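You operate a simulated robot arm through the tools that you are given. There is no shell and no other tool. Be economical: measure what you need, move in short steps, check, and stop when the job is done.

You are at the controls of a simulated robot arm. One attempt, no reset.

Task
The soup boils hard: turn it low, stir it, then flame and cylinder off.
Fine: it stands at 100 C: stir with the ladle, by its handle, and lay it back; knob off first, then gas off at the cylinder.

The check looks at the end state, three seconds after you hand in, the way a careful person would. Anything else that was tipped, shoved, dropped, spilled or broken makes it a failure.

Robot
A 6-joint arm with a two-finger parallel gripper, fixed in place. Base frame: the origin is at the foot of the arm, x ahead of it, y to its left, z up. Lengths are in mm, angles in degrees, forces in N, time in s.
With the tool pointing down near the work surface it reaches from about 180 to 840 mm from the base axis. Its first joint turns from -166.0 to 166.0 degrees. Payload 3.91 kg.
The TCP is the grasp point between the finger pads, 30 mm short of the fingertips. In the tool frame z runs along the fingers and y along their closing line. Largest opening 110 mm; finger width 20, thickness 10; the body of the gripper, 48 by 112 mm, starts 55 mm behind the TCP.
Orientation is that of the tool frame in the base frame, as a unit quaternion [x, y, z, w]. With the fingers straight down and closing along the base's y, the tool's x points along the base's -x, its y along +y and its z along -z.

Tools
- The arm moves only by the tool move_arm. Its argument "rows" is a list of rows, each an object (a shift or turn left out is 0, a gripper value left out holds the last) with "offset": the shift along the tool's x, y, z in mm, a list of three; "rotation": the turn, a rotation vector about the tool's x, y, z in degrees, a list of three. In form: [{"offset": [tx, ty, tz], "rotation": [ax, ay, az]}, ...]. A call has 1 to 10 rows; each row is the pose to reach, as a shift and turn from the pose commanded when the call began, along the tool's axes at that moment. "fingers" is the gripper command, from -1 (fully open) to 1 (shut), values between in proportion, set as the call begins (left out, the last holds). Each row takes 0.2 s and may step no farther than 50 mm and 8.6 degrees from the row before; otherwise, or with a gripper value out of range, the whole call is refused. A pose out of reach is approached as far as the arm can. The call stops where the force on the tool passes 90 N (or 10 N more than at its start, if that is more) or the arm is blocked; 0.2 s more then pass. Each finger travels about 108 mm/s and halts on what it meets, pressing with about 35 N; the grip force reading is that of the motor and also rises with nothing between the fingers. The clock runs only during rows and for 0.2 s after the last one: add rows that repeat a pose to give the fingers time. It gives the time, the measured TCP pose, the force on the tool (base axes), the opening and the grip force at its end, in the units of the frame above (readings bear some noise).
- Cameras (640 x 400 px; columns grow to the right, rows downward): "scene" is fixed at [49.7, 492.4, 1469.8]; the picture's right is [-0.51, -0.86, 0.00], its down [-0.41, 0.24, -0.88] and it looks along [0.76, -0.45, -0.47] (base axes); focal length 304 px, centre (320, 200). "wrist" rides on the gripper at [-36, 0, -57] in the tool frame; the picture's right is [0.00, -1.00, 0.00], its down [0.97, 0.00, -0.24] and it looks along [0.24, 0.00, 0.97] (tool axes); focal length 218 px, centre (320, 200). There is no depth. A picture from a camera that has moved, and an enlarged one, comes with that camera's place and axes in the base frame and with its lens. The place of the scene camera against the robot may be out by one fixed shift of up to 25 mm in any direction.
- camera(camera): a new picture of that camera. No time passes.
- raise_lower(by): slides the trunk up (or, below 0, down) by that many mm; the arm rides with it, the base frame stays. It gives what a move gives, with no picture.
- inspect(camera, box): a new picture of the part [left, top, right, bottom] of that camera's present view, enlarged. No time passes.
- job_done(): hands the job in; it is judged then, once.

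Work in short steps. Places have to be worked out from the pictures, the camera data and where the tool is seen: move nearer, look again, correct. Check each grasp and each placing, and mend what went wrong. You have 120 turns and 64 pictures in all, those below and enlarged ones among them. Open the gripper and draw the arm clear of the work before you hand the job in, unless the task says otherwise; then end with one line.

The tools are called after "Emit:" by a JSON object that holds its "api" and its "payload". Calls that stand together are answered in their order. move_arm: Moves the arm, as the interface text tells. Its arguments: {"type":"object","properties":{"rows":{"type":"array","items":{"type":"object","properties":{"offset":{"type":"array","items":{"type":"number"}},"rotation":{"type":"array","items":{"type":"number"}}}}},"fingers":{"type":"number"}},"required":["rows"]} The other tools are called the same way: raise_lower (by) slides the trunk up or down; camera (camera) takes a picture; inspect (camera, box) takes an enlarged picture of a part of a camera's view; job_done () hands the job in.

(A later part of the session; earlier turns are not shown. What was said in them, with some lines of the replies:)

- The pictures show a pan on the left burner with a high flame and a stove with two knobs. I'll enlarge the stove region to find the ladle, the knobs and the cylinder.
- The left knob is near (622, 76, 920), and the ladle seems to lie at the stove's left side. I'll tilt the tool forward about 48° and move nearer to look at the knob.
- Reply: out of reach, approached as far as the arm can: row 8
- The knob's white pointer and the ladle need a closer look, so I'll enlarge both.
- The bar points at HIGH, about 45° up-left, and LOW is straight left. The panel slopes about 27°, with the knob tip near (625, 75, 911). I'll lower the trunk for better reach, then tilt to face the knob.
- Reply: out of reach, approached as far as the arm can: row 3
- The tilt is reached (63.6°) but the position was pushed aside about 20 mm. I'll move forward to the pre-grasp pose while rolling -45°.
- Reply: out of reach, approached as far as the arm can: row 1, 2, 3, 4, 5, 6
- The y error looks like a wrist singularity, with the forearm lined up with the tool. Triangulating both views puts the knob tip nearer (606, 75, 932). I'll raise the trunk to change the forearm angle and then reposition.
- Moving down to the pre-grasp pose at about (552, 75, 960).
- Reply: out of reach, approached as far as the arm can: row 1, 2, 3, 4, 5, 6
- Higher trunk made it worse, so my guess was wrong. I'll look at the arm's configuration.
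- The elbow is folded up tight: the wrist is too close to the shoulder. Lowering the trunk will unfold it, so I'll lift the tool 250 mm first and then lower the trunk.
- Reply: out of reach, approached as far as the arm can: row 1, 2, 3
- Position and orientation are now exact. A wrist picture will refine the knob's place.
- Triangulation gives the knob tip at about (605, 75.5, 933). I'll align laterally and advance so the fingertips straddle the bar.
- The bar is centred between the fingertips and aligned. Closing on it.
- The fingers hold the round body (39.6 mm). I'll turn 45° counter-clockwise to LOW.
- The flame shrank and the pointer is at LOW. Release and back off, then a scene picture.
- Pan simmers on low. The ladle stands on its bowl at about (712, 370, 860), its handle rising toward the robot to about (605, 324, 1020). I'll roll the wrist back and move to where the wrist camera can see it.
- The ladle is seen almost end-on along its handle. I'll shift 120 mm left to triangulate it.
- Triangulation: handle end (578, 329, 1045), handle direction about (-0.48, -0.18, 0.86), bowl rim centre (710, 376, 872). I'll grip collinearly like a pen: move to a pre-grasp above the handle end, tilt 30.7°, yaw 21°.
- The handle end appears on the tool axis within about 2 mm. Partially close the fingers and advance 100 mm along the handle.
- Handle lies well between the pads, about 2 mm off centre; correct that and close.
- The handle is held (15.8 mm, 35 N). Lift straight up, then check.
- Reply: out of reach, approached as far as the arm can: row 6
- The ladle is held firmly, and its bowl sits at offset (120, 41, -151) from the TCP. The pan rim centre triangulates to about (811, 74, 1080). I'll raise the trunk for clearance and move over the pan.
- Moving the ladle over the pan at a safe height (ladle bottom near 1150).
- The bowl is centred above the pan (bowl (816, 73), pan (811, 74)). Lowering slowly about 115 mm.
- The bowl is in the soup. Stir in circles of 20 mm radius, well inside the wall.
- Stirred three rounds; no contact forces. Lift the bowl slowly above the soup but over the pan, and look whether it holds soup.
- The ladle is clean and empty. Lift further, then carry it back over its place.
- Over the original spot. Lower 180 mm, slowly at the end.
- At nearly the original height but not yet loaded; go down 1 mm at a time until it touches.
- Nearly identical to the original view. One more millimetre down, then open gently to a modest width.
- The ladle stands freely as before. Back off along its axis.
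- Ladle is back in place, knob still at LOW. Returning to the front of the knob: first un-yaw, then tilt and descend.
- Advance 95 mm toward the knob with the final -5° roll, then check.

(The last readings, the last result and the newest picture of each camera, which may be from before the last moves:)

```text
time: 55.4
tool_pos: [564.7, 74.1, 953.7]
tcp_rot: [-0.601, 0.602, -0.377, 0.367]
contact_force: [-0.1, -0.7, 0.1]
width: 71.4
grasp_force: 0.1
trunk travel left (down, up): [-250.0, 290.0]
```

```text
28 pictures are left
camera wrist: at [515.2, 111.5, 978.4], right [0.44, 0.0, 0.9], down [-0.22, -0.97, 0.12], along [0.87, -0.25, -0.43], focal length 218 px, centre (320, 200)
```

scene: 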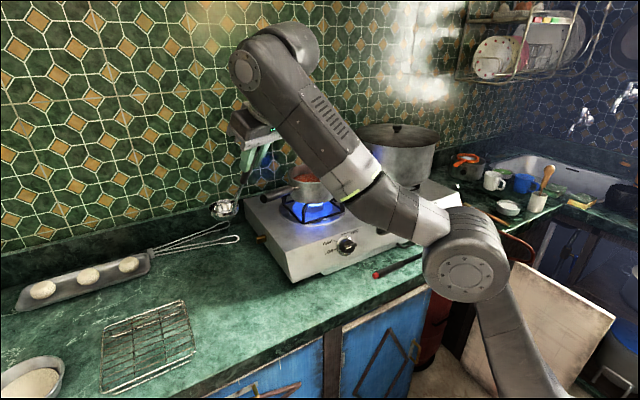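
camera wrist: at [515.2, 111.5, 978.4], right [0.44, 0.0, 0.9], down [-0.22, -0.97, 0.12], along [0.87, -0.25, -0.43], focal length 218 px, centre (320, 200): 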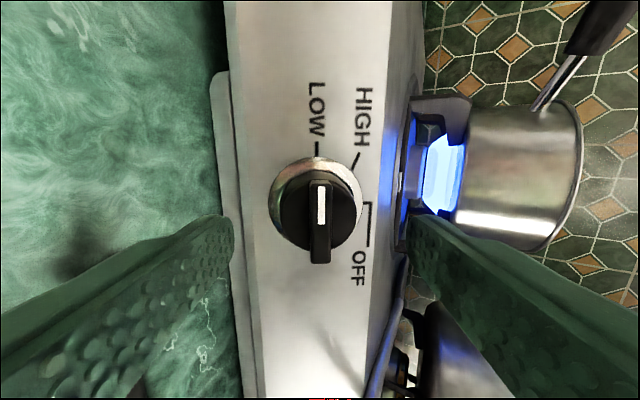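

Well centred. Advance 26 mm and close on the knob body.

Emit:
{"api": "move_arm", "payload": {"rows": [{"offset": [-1.5, 0.5, 14]}, {"offset": [-1.5, 0.5, 26]}, {"offset": [-1.5, 0.5, 26]}]}}

Emit:
{"api": "move_arm", "payload": {"rows": [{"offset": [0, 0, 0]}, {"offset": [0, 0, 0]}, {"offset": [0, 0, 0]}, {"offset": [0, 0, 0]}], "fingers": 1}}

```text
time: 56.2
tool_pos: [587.4, 74.9, 939.8]
tcp_rot: [-0.6, 0.601, -0.378, 0.368]
contact_force: [-0.3, -0.8, -0.2]
width: 71.7
grasp_force: 0.0
trunk travel left (down, up): [-250.0, 290.0]
```

```text
time: 57.2
tool_pos: [587.7, 75.7, 942.7]
tcp_rot: [-0.6, 0.601, -0.378, 0.369]
contact_force: [0.3, 0.1, -0.4]
width: 40.2
grasp_force: 45.0
trunk travel left (down, up): [-250.0, 290.0]
```

Gripped at 40 mm. Turn 90° clockwise to OFF (81° first, then the rest).

Emit:
{"api": "move_arm", "payload": {"rows": [{"rotation": [0, 0, 8.2]}, {"rotation": [0, 0, 16.4]}, {"rotation": [0, 0, 24.6]}, {"rotation": [0, 0, 32.8]}, {"rotation": [0, 0, 41]}, {"rotation": [0, 0, 49.2]}, {"rotation": [0, 0, 57.4]}, {"rotation": [0, 0, 65.6]}, {"rotation": [0, 0, 73.8]}, {"rotation": [0, 0, 82]}]}}

Emit:
{"api": "move_arm", "payload": {"rows": [{"rotation": [0, 0, 4]}, {"rotation": [0, 0, 8]}, {"rotation": [0, 0, 8]}]}}

Emit:
{"api": "camera", "payload": {"camera": "wrist"}}

```text
time: 59.4
tool_pos: [587.1, 75.0, 941.2]
tcp_rot: [-0.057, 0.847, -0.043, 0.526]
contact_force: [-10.9, -1.9, -1.5]
width: 39.6
grasp_force: 45.4
trunk travel left (down, up): [-250.0, 290.0]
```

```text
time: 60.2
tool_pos: [588.0, 74.6, 942.0]
tcp_rot: [0.001, 0.849, -0.006, 0.529]
contact_force: [-10.5, -0.9, -3.7]
width: 39.6
grasp_force: 45.3
trunk travel left (down, up): [-250.0, 290.0]
```

```text
27 pictures are left
camera wrist: at [552.6, 76.3, 999.3], right [-0.01, -1.0, 0.01], down [-0.64, 0.0, -0.76], along [0.76, -0.01, -0.64], focal length 218 px, centre (320, 200)
```

wrist: 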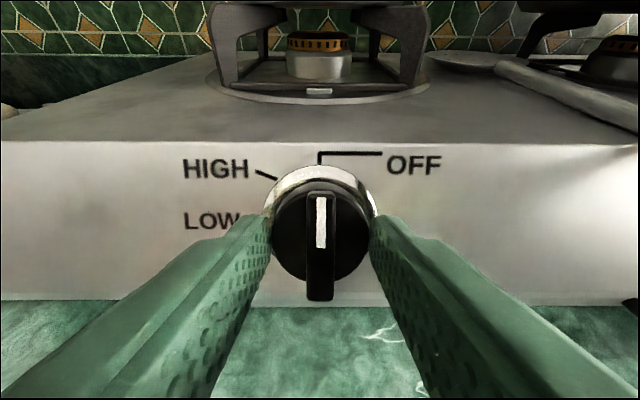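

The flame is out, with the pointer at OFF. Release, back away, and look at the cylinder area.

Emit:
{"api": "move_arm", "payload": {"rows": [{"offset": [0, 0, 0]}, {"offset": [0, 0, 0]}, {"offset": [0, 0, -20]}, {"offset": [0, 0, -60]}, {"offset": [0, 0, -100]}, {"offset": [0, 0, -140]}, {"offset": [0, 0, -170]}], "fingers": -0.4}}

Emit:
{"api": "inspect", "payload": {"camera": "scene", "box": [240, 110, 460, 270]}}

Emit:
{"api": "inspect", "payload": {"camera": "scene", "box": [380, 220, 560, 400]}}

```text
time: 61.8
tool_pos: [436.3, 76.9, 1015.5]
tcp_rot: [0.001, 0.85, -0.006, 0.527]
contact_force: [0.2, 0.1, -0.1]
width: 77.1
grasp_force: 0.2
trunk travel left (down, up): [-250.0, 290.0]
```

```text
2.50 times, centred on (350, 190) of scene
camera zoom: at [49.7, 492.4, 1469.8], right [-0.51, -0.86, 0.0], down [-0.41, 0.24, -0.88], along [0.76, -0.45, -0.47], focal length 760 px, centre (245, 225)
```

zoom: 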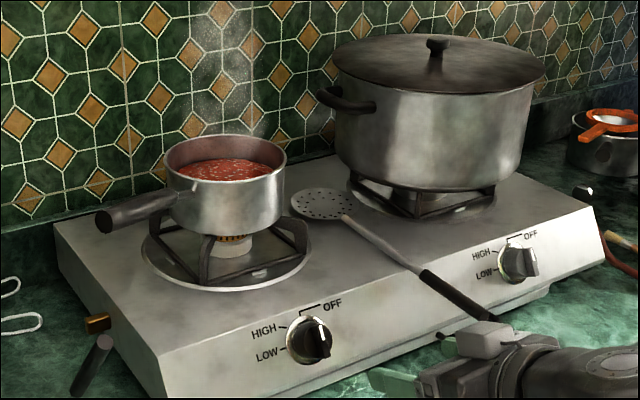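

```text
2.22 times, centred on (470, 310) of scene
camera zoom: at [49.7, 492.4, 1469.8], right [-0.51, -0.86, 0.0], down [-0.41, 0.24, -0.88], along [0.76, -0.45, -0.47], focal length 675 px, centre (-13, -44)
```

zoom: 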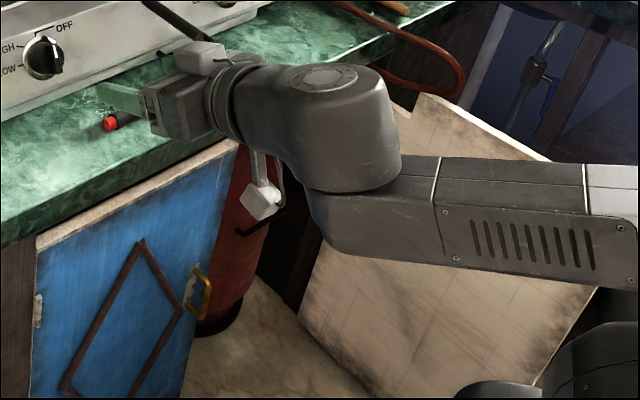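

Stove is off and undisturbed. The right cabinet door stands open at y≈-446, so the opening is y -440…-135 with the cylinder inside. I'll move in front of it, high first, and look.

Emit:
{"api": "move_arm", "payload": {"rows": [{"offset": [8, -38, -15]}, {"offset": [16, -77, -30]}, {"offset": [24, -115, -45]}, {"offset": [31, -154, -60]}, {"offset": [38, -192, -76]}, {"offset": [46, -230, -91]}, {"offset": [54, -269, -106]}, {"offset": [61, -307, -121]}]}}

Emit:
{"api": "camera", "payload": {"camera": "scene"}}

Emit:
{"api": "camera", "payload": {"camera": "wrist"}}

```text
time: 62.8
tool_pos: [406.0, 10.9, 960.0]
tcp_rot: [-0.096, 0.886, 0.024, 0.454]
contact_force: [0.5, 0.0, -1.2]
width: 76.9
grasp_force: 0.1
trunk travel left (down, up): [-250.0, 290.0]
stopped in row 4: the arm was blocked; the commanded pose is now the measured one
```

```text
24 pictures are left
```

scene: 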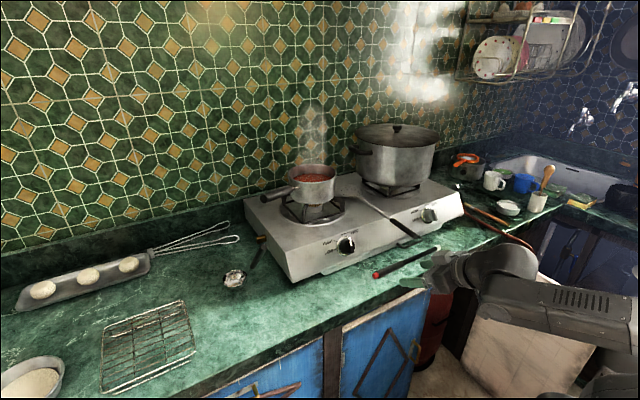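

```text
23 pictures are left
camera wrist: at [381.8, 9.9, 1023.8], right [0.19, -0.98, 0.04], down [-0.74, -0.18, -0.64], along [0.64, 0.09, -0.76], focal length 218 px, centre (320, 200)
```

wrist: 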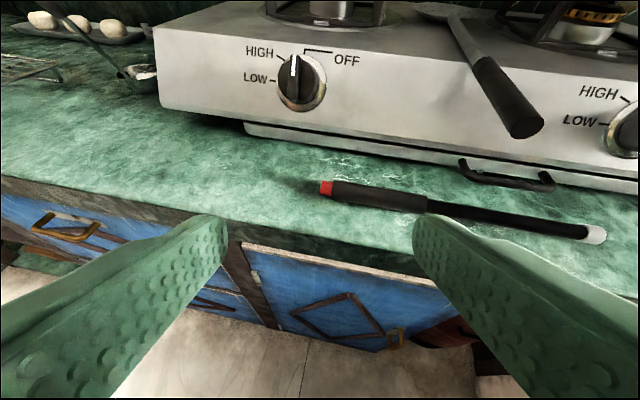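

Blocked by the arm folding too tightly near its base; nothing appears moved. I'll raise the tool and point it down first, then swing right.

Emit:
{"api": "move_arm", "payload": {"rows": [{"offset": [-17, 0, -12], "rotation": [0, 7.5, 0]}, {"offset": [-34, 0, -25], "rotation": [0, 15, 0]}, {"offset": [-52, 0, -38], "rotation": [0, 22.5, 0]}, {"offset": [-69, 0, -50], "rotation": [0, 30, 0]}, {"offset": [-86, 0, -63], "rotation": [0, 37.5, 0]}, {"offset": [-103, 0, -75], "rotation": [0, 45, 0]}, {"offset": [-121, 0, -88], "rotation": [0, 52, 0]}]}}

```text
time: 64.4
tool_pos: [404.3, 18.1, 1114.2]
tcp_rot: [-0.096, 0.995, -0.02, 0.022]
contact_force: [-0.3, 0.8, 0.2]
width: 77.1
grasp_force: 0.1
trunk travel left (down, up): [-250.0, 290.0]
```

Now swing right at height, to about (330, -330), turning the tool slightly.

Emit:
{"api": "move_arm", "payload": {"rows": [{"offset": [17, -41, 0], "rotation": [0, 0, 2]}, {"offset": [35, -82, 0], "rotation": [0, 0, 4]}, {"offset": [52, -123, 0], "rotation": [0, 0, 6]}, {"offset": [70, -164, 0], "rotation": [0, 0, 8]}, {"offset": [87, -204, 0], "rotation": [0, 0, 9]}, {"offset": [104, -245, 0], "rotation": [0, 0, 10]}, {"offset": [122, -286, 0], "rotation": [0, 0, 11]}, {"offset": [139, -327, 0], "rotation": [0, 0, 11]}]}}

Emit:
{"api": "camera", "payload": {"camera": "wrist"}}

Emit:
{"api": "camera", "payload": {"camera": "scene"}}

```text
time: 66.2
tool_pos: [329.7, -330.2, 1122.8]
tcp_rot: [-0.002, 1.0, -0.017, 0.025]
contact_force: [0.2, 0.3, -0.7]
width: 77.2
grasp_force: 0.1
trunk travel left (down, up): [-250.0, 290.0]
```

```text
22 pictures are left
camera wrist: at [363.7, -327.7, 1183.3], right [0.0, -1.0, 0.03], down [-0.98, 0.01, 0.19], along [-0.19, -0.03, -0.98], focal length 218 px, centre (320, 200)
```

wrist: 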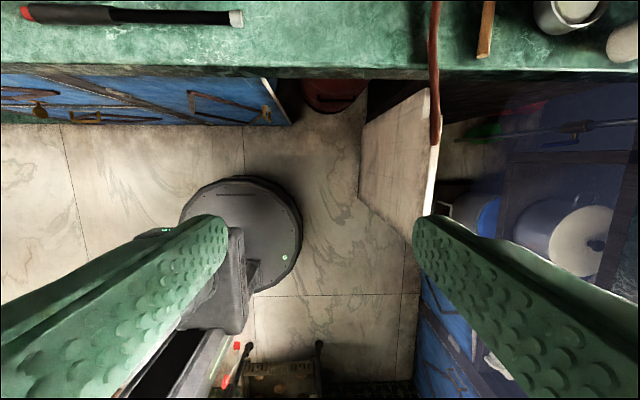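

```text
21 pictures are left
```

scene: 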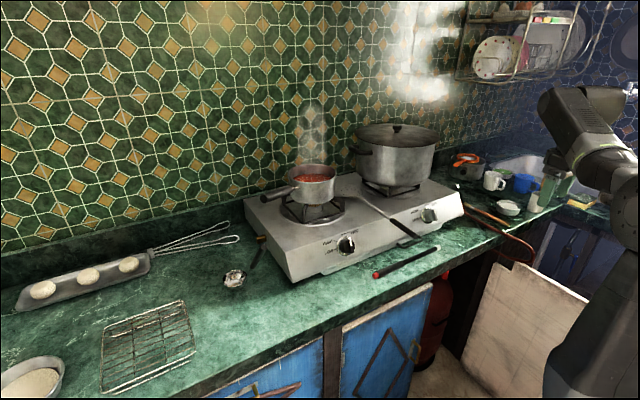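

View is clear now: opening between the blue door (y≈-250) and the open door (y≈-530), cylinder behind it about (640, -390). Lower the trunk fully, tool down in front of the counter.

Emit:
{"api": "raise_lower", "payload": {"by": -200}}

Emit:
{"api": "move_arm", "payload": {"rows": [{"offset": [0, -10, 0], "rotation": [0, -8, 0]}, {"offset": [10, -20, 0], "rotation": [0, -16, 0]}, {"offset": [20, -30, 10], "rotation": [0, -24, 0]}, {"offset": [30, -35, 20], "rotation": [0, -32, 0]}, {"offset": [30, -40, 30], "rotation": [0, -40, 0]}, {"offset": [30, -40, 40], "rotation": [0, -48, 0]}, {"offset": [30, -40, 50], "rotation": [0, -56, 0]}, {"offset": [30, -40, 60], "rotation": [0, -64, 0]}, {"offset": [30, -40, 70], "rotation": [0, -72, 0]}]}}

Emit:
{"api": "camera", "payload": {"camera": "wrist"}}

```text
time: 68.3
tool_pos: [330.3, -330.2, 923.2]
tcp_rot: [-0.001, 1.0, -0.017, 0.026]
contact_force: [0.4, -0.3, 0.1]
width: 76.9
grasp_force: 0.1
trunk travel left (down, up): [-50.0, 490.0]
```

```text
time: 70.3
tool_pos: [303.8, -371.8, 853.6]
tcp_rot: [-0.011, 0.793, -0.014, 0.609]
contact_force: [0.2, 0.1, 0.1]
width: 77.1
grasp_force: 0.1
trunk travel left (down, up): [-50.0, 490.0]
```

```text
20 pictures are left
camera wrist: at [258.6, -369.8, 904.5], right [0.0, -1.0, 0.04], down [-0.48, -0.03, -0.88], along [0.88, -0.02, -0.48], focal length 218 px, centre (320, 200)
```

wrist: 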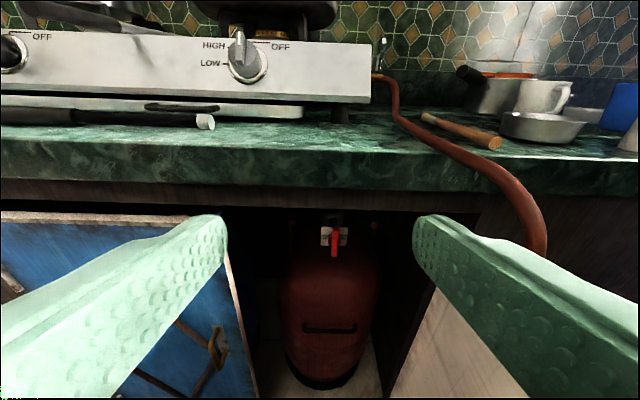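

The cylinder valve with a red lever is visible. Enlarge it.

Emit:
{"api": "inspect", "payload": {"camera": "wrist", "box": [280, 190, 400, 290]}}

```text
4.00 times, centred on (340, 240) of wrist
camera zoom: at [258.6, -369.8, 904.5], right [0.0, -1.0, 0.04], down [-0.48, -0.03, -0.88], along [0.88, -0.02, -0.48], focal length 873 px, centre (240, 40)
```

zoom: 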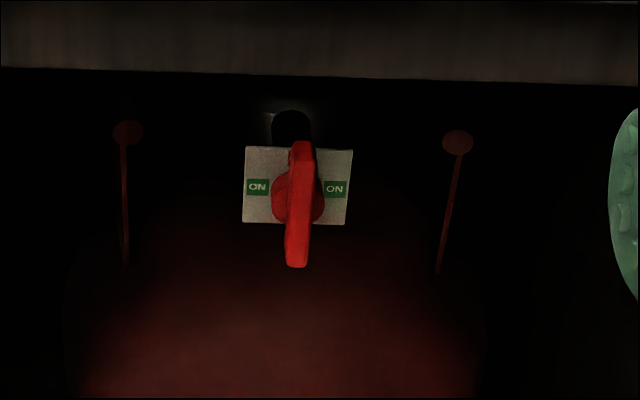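

The lever is vertical with ON shown on both sides, so closing should be a 90° turn to horizontal. I'll move nearer and lower to see it head-on.

Emit:
{"api": "move_arm", "payload": {"rows": [{"offset": [26, -7, 27], "rotation": [0, -2, 2]}, {"offset": [52, -14, 54], "rotation": [0, -4, 2]}, {"offset": [78, -21, 80], "rotation": [0, -6, 2]}, {"offset": [104, -28, 107], "rotation": [0, -8, 2]}, {"offset": [130, -35, 134], "rotation": [0, -10, 2]}, {"offset": [130, -35, 134], "rotation": [0, -10, 2]}]}}

Emit:
{"api": "camera", "payload": {"camera": "wrist"}}

Emit:
{"api": "inspect", "payload": {"camera": "wrist", "box": [260, 130, 400, 230]}}

```text
time: 71.7
tool_pos: [400.8, -413.3, 696.8]
tcp_rot: [0.001, 0.738, -0.002, 0.675]
contact_force: [0.3, 0.3, 0.3]
width: 77.1
grasp_force: 0.0
trunk travel left (down, up): [-50.0, 490.0]
```

```text
18 pictures are left
camera wrist: at [347.6, -413.0, 737.2], right [-0.01, -1.0, 0.0], down [-0.33, 0.0, -0.95], along [0.95, -0.01, -0.33], focal length 218 px, centre (320, 200)
```

wrist: 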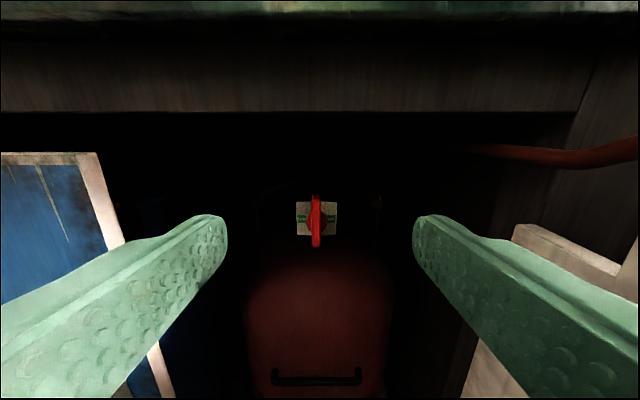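

```text
4.00 times, centred on (330, 180) of wrist
camera zoom: at [347.6, -413.0, 737.2], right [-0.01, -1.0, 0.0], down [-0.33, 0.0, -0.95], along [0.95, -0.01, -0.33], focal length 873 px, centre (280, 280)
```

zoom: 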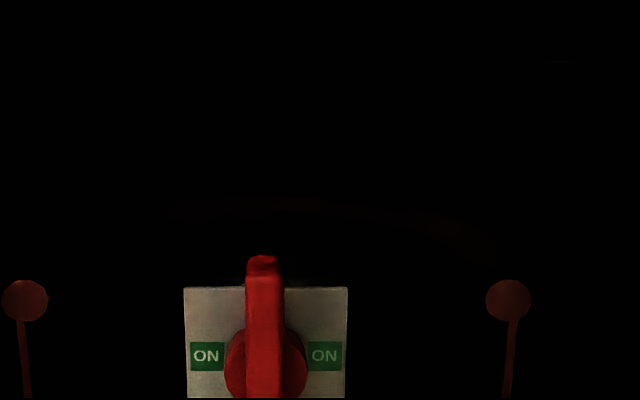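

The lever centre triangulates to about (610, -410, 618), 69 mm long, standing vertical. Approach to 110 mm short of it, tool horizontal, fingers at 55 mm.

Emit:
{"api": "move_arm", "payload": {"rows": [{"offset": [20, 1, 15], "rotation": [0, -2, 0]}, {"offset": [45, 2, 40], "rotation": [0, -4, 0]}, {"offset": [65, 3, 75], "rotation": [0, -5, 0]}, {"offset": [70, 3, 106], "rotation": [0, -5, 0]}, {"offset": [70, 3, 106], "rotation": [0, -5, 0]}], "fingers": 0}}

Emit:
{"api": "camera", "payload": {"camera": "wrist"}}

```text
time: 72.9
tool_pos: [498.9, -413.4, 614.4]
tcp_rot: [0.001, 0.707, -0.002, 0.707]
contact_force: [0.3, -0.2, -0.5]
width: 55.1
grasp_force: 0.1
trunk travel left (down, up): [-50.0, 490.0]
```

```text
16 pictures are left
camera wrist: at [442.7, -411.6, 651.2], right [-0.01, -1.0, 0.0], down [-0.24, 0.0, -0.97], along [0.97, -0.01, -0.24], focal length 218 px, centre (320, 200)
```

wrist: 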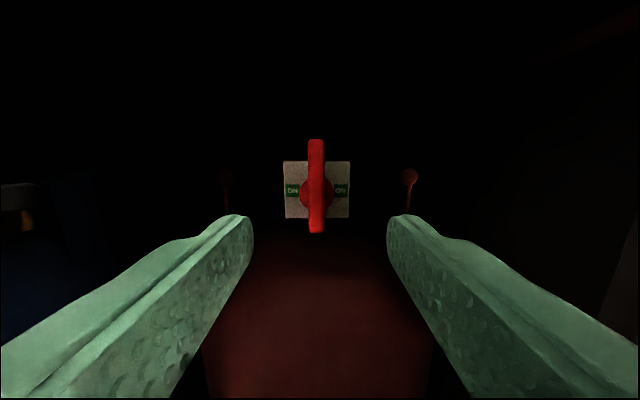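

Refined: lever front at about (602, -411, 620). Advance 72 mm with small corrections, then check.

Emit:
{"api": "move_arm", "payload": {"rows": [{"offset": [-4.5, 2.5, 20]}, {"offset": [-4.5, 2.5, 50]}, {"offset": [-4.5, 2.5, 72]}, {"offset": [-4.5, 2.5, 72]}]}}

Emit:
{"api": "camera", "payload": {"camera": "wrist"}}

```text
time: 73.9
tool_pos: [569.9, -408.1, 619.2]
tcp_rot: [0.003, 0.708, -0.002, 0.706]
contact_force: [0.7, -0.9, -0.5]
width: 54.9
grasp_force: 0.0
trunk travel left (down, up): [-50.0, 490.0]
```

```text
15 pictures are left
camera wrist: at [514.0, -408.2, 655.9], right [-0.01, -1.0, 0.0], down [-0.24, 0.0, -0.97], along [0.97, -0.01, -0.24], focal length 218 px, centre (320, 200)
```

wrist: 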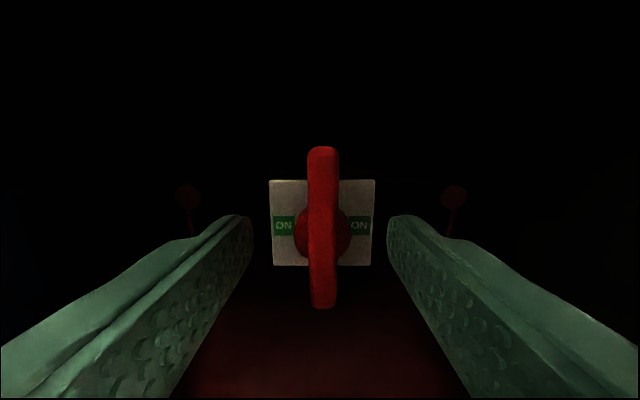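

Lever is centred, its front 32 mm ahead of the TCP. Advance 14 mm and close.

Emit:
{"api": "move_arm", "payload": {"rows": [{"offset": [0, -1, 7]}, {"offset": [0, -1, 14]}, {"offset": [0, -1, 14]}]}}

Emit:
{"api": "move_arm", "payload": {"rows": [{"offset": [0, 0, 0]}, {"offset": [0, 0, 0]}, {"offset": [0, 0, 0]}], "fingers": 1}}

Emit:
{"api": "camera", "payload": {"camera": "wrist"}}

```text
time: 74.7
tool_pos: [584.2, -408.4, 620.1]
tcp_rot: [0.002, 0.707, -0.002, 0.707]
contact_force: [0.7, -0.2, 0.6]
width: 54.9
grasp_force: 0.2
trunk travel left (down, up): [-50.0, 490.0]
```

```text
time: 75.5
tool_pos: [585.1, -409.3, 619.8]
tcp_rot: [0.001, 0.708, -0.001, 0.706]
contact_force: [-0.5, 0.0, 0.4]
width: 26.6
grasp_force: 34.9
trunk travel left (down, up): [-50.0, 490.0]
```

```text
14 pictures are left
camera wrist: at [528.2, -408.3, 656.3], right [-0.01, -1.0, 0.0], down [-0.24, 0.0, -0.97], along [0.97, -0.01, -0.24], focal length 218 px, centre (320, 200)
```

wrist: 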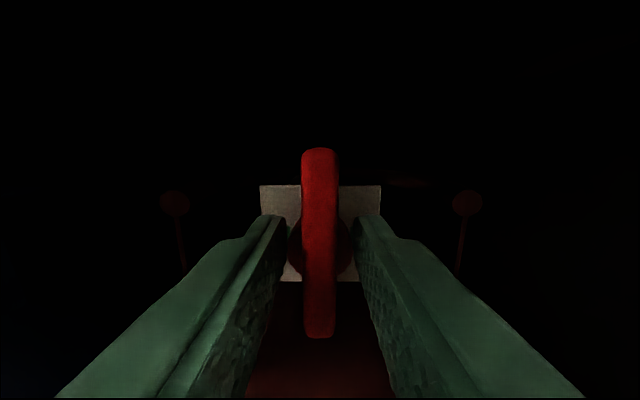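

The fingers caught the disc (26.6 mm) rather than the bar. Open a bit, back 7 mm and regrip on the bar.

Emit:
{"api": "move_arm", "payload": {"rows": [{"offset": [0, 0, 0]}, {"offset": [0, 0, -7]}, {"offset": [0, 0, -7]}], "fingers": 0.3}}

Emit:
{"api": "move_arm", "payload": {"rows": [{"offset": [0, 0, 0]}, {"offset": [0, 0, 0]}, {"offset": [0, 0, 0]}], "fingers": 1}}

```text
time: 76.3
tool_pos: [579.3, -408.0, 619.3]
tcp_rot: [0.002, 0.708, -0.002, 0.706]
contact_force: [0.2, 1.0, 0.3]
width: 38.6
grasp_force: 0.0
trunk travel left (down, up): [-50.0, 490.0]
```

```text
time: 77.1
tool_pos: [577.7, -408.5, 618.5]
tcp_rot: [0.001, 0.707, -0.001, 0.707]
contact_force: [-1.0, 0.4, 0.1]
width: 26.0
grasp_force: 35.1
trunk travel left (down, up): [-50.0, 490.0]
```

Still 26 mm, so that is the graspable body. Push back in 5 mm (open/close) for a fuller grip, then try a 24° clockwise turn and look.

Emit:
{"api": "move_arm", "payload": {"rows": [{"offset": [0, 0, 0]}, {"offset": [0, 0, 7]}, {"offset": [0, 0, 7]}], "fingers": 0.3}}

Emit:
{"api": "move_arm", "payload": {"rows": [{"offset": [0, 0, 0]}, {"offset": [0, 0, 0]}, {"rotation": [0, 0, 8]}, {"rotation": [0, 0, 16]}, {"rotation": [0, 0, 24]}], "fingers": 1}}

Emit:
{"api": "camera", "payload": {"camera": "wrist"}}

```text
time: 77.9
tool_pos: [585.0, -408.1, 619.6]
tcp_rot: [0.002, 0.707, -0.002, 0.707]
contact_force: [0.2, -0.6, 1.0]
width: 38.8
grasp_force: 0.0
trunk travel left (down, up): [-50.0, 490.0]
```

```text
time: 79.1
tool_pos: [584.9, -409.6, 619.5]
tcp_rot: [0.151, 0.692, 0.145, 0.691]
contact_force: [-1.3, -2.1, 0.3]
width: 26.8
grasp_force: 34.7
trunk travel left (down, up): [-50.0, 490.0]
```

```text
13 pictures are left
camera wrist: at [528.4, -423.1, 652.9], right [-0.01, -0.91, -0.41], down [-0.24, 0.4, -0.89], along [0.97, 0.09, -0.22], focal length 218 px, centre (320, 200)
```

wrist: 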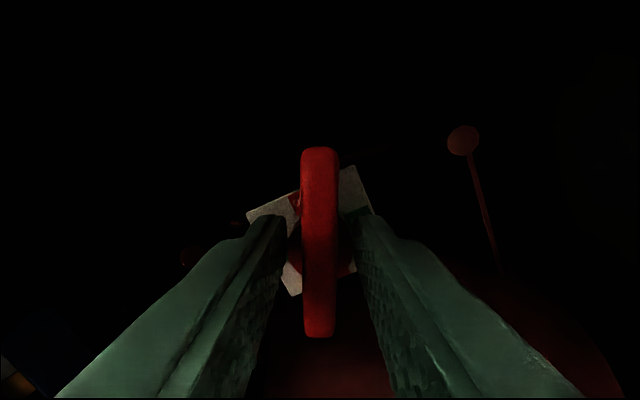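

The lever turns clockwise with the gripper and a red label is appearing. Continue the rest to 90°.

Emit:
{"api": "move_arm", "payload": {"rows": [{"rotation": [0, 0, 8]}, {"rotation": [0, 0, 16]}, {"rotation": [0, 0, 24]}, {"rotation": [0, 0, 32]}, {"rotation": [0, 0, 40]}, {"rotation": [0, 0, 48]}, {"rotation": [0, 0, 56]}, {"rotation": [0, 0, 64]}, {"rotation": [0, 0, 66]}, {"rotation": [0, 0, 66]}]}}

Emit:
{"api": "camera", "payload": {"camera": "wrist"}}

```text
time: 81.3
tool_pos: [584.3, -408.7, 618.9]
tcp_rot: [0.503, 0.499, 0.498, 0.5]
contact_force: [1.1, -7.4, -1.0]
width: 26.9
grasp_force: 35.4
trunk travel left (down, up): [-50.0, 490.0]
```

```text
12 pictures are left
camera wrist: at [527.8, -444.5, 619.8], right [0.0, 0.0, -1.0], down [-0.24, 0.97, 0.0], along [0.97, 0.24, 0.0], focal length 218 px, centre (320, 200)
```

wrist: 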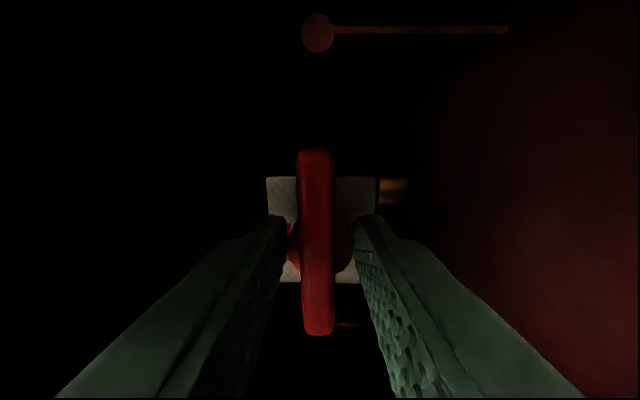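

Lever is now horizontal. Open slightly, back off straight, and verify the label.

Emit:
{"api": "move_arm", "payload": {"rows": [{"offset": [0, 0, 0]}, {"offset": [0, 0, 0]}, {"offset": [0, 0, -20]}, {"offset": [0, 0, -60]}, {"offset": [0, 0, -90]}], "fingers": 0.2}}

Emit:
{"api": "inspect", "payload": {"camera": "wrist", "box": [250, 120, 390, 240]}}

```text
time: 82.5
tool_pos: [494.3, -407.8, 621.2]
tcp_rot: [0.502, 0.499, 0.499, 0.501]
contact_force: [0.1, 0.4, -0.8]
width: 44.1
grasp_force: 0.1
trunk travel left (down, up): [-50.0, 490.0]
```

```text
3.33 times, centred on (320, 180) of wrist
camera zoom: at [437.6, -442.8, 621.8], right [0.0, 0.0, -1.0], down [-0.23, 0.97, 0.0], along [0.97, 0.23, 0.0], focal length 728 px, centre (320, 267)
```

zoom: 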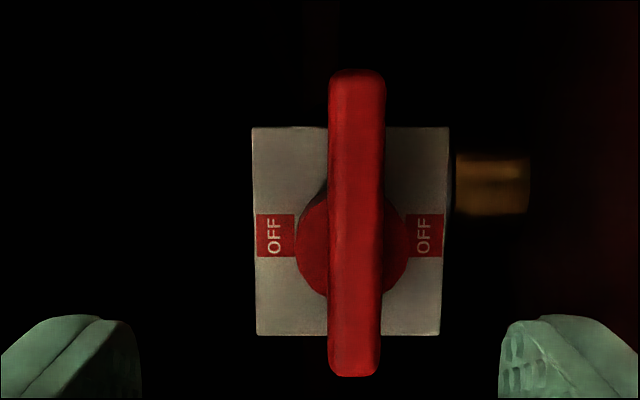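

OFF shows on both sides. Back the arm out of the cabinet and then rise clear.

Emit:
{"api": "move_arm", "payload": {"rows": [{"offset": [0, 0, -35]}, {"offset": [0, 0, -70]}, {"offset": [0, 0, -100]}, {"offset": [0, 0, -120]}]}}

Emit:
{"api": "raise_lower", "payload": {"by": 350}}

Emit:
{"api": "camera", "payload": {"camera": "scene"}}

```text
time: 83.5
tool_pos: [375.2, -408.5, 621.7]
tcp_rot: [0.501, 0.499, 0.498, 0.501]
contact_force: [0.3, -0.7, 0.7]
width: 44.1
grasp_force: 0.1
trunk travel left (down, up): [-50.0, 490.0]
```

```text
time: 87.0
tool_pos: [375.7, -406.3, 971.6]
tcp_rot: [0.502, 0.499, 0.498, 0.501]
contact_force: [0.4, 0.4, 0.6]
width: 43.9
grasp_force: 0.0
trunk travel left (down, up): [-400.0, 140.0]
```

```text
10 pictures are left
```

scene: 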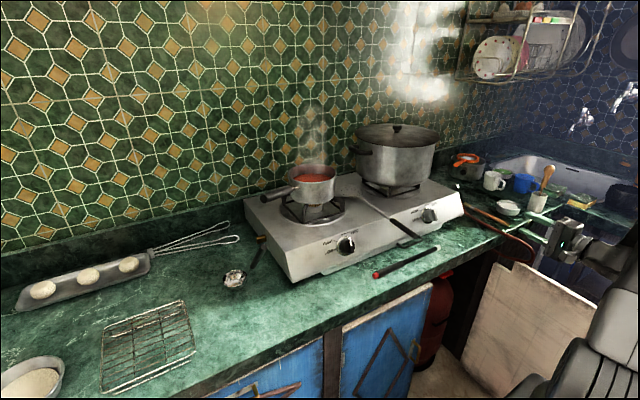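

Everything stands as before. Open the gripper in free space and take a last close look at the knob and ladle.

Emit:
{"api": "move_arm", "payload": {"rows": [{"offset": [0, 0, -20]}, {"offset": [0, 0, -40]}, {"offset": [0, 0, -40]}], "fingers": -1}}

Emit:
{"api": "inspect", "payload": {"camera": "scene", "box": [210, 150, 390, 300]}}

```text
time: 87.8
tool_pos: [333.2, -407.1, 971.2]
tcp_rot: [0.502, 0.499, 0.498, 0.5]
contact_force: [-0.3, 0.6, -0.1]
width: 109.9
grasp_force: 0.0
trunk travel left (down, up): [-400.0, 140.0]
```

```text
2.67 times, centred on (300, 225) of scene
camera zoom: at [49.7, 492.4, 1469.8], right [-0.51, -0.86, 0.0], down [-0.41, 0.24, -0.88], along [0.76, -0.45, -0.47], focal length 810 px, centre (373, 133)
```

zoom: 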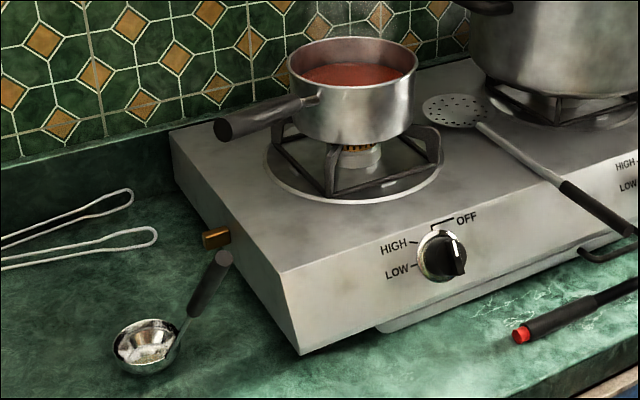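

The knob is at OFF with no flame, the ladle is back in place, and the cylinder reads OFF. Handing in.

Emit:
{"api": "job_done", "payload": {}}

```text
The job is handed in.
```

The soup was turned to low and stirred with the ladle, which is back standing where it was; the burner knob is off with no flame, the cylinder valve was then shut and reads OFF, and nothing else looks disturbed in the last picture.
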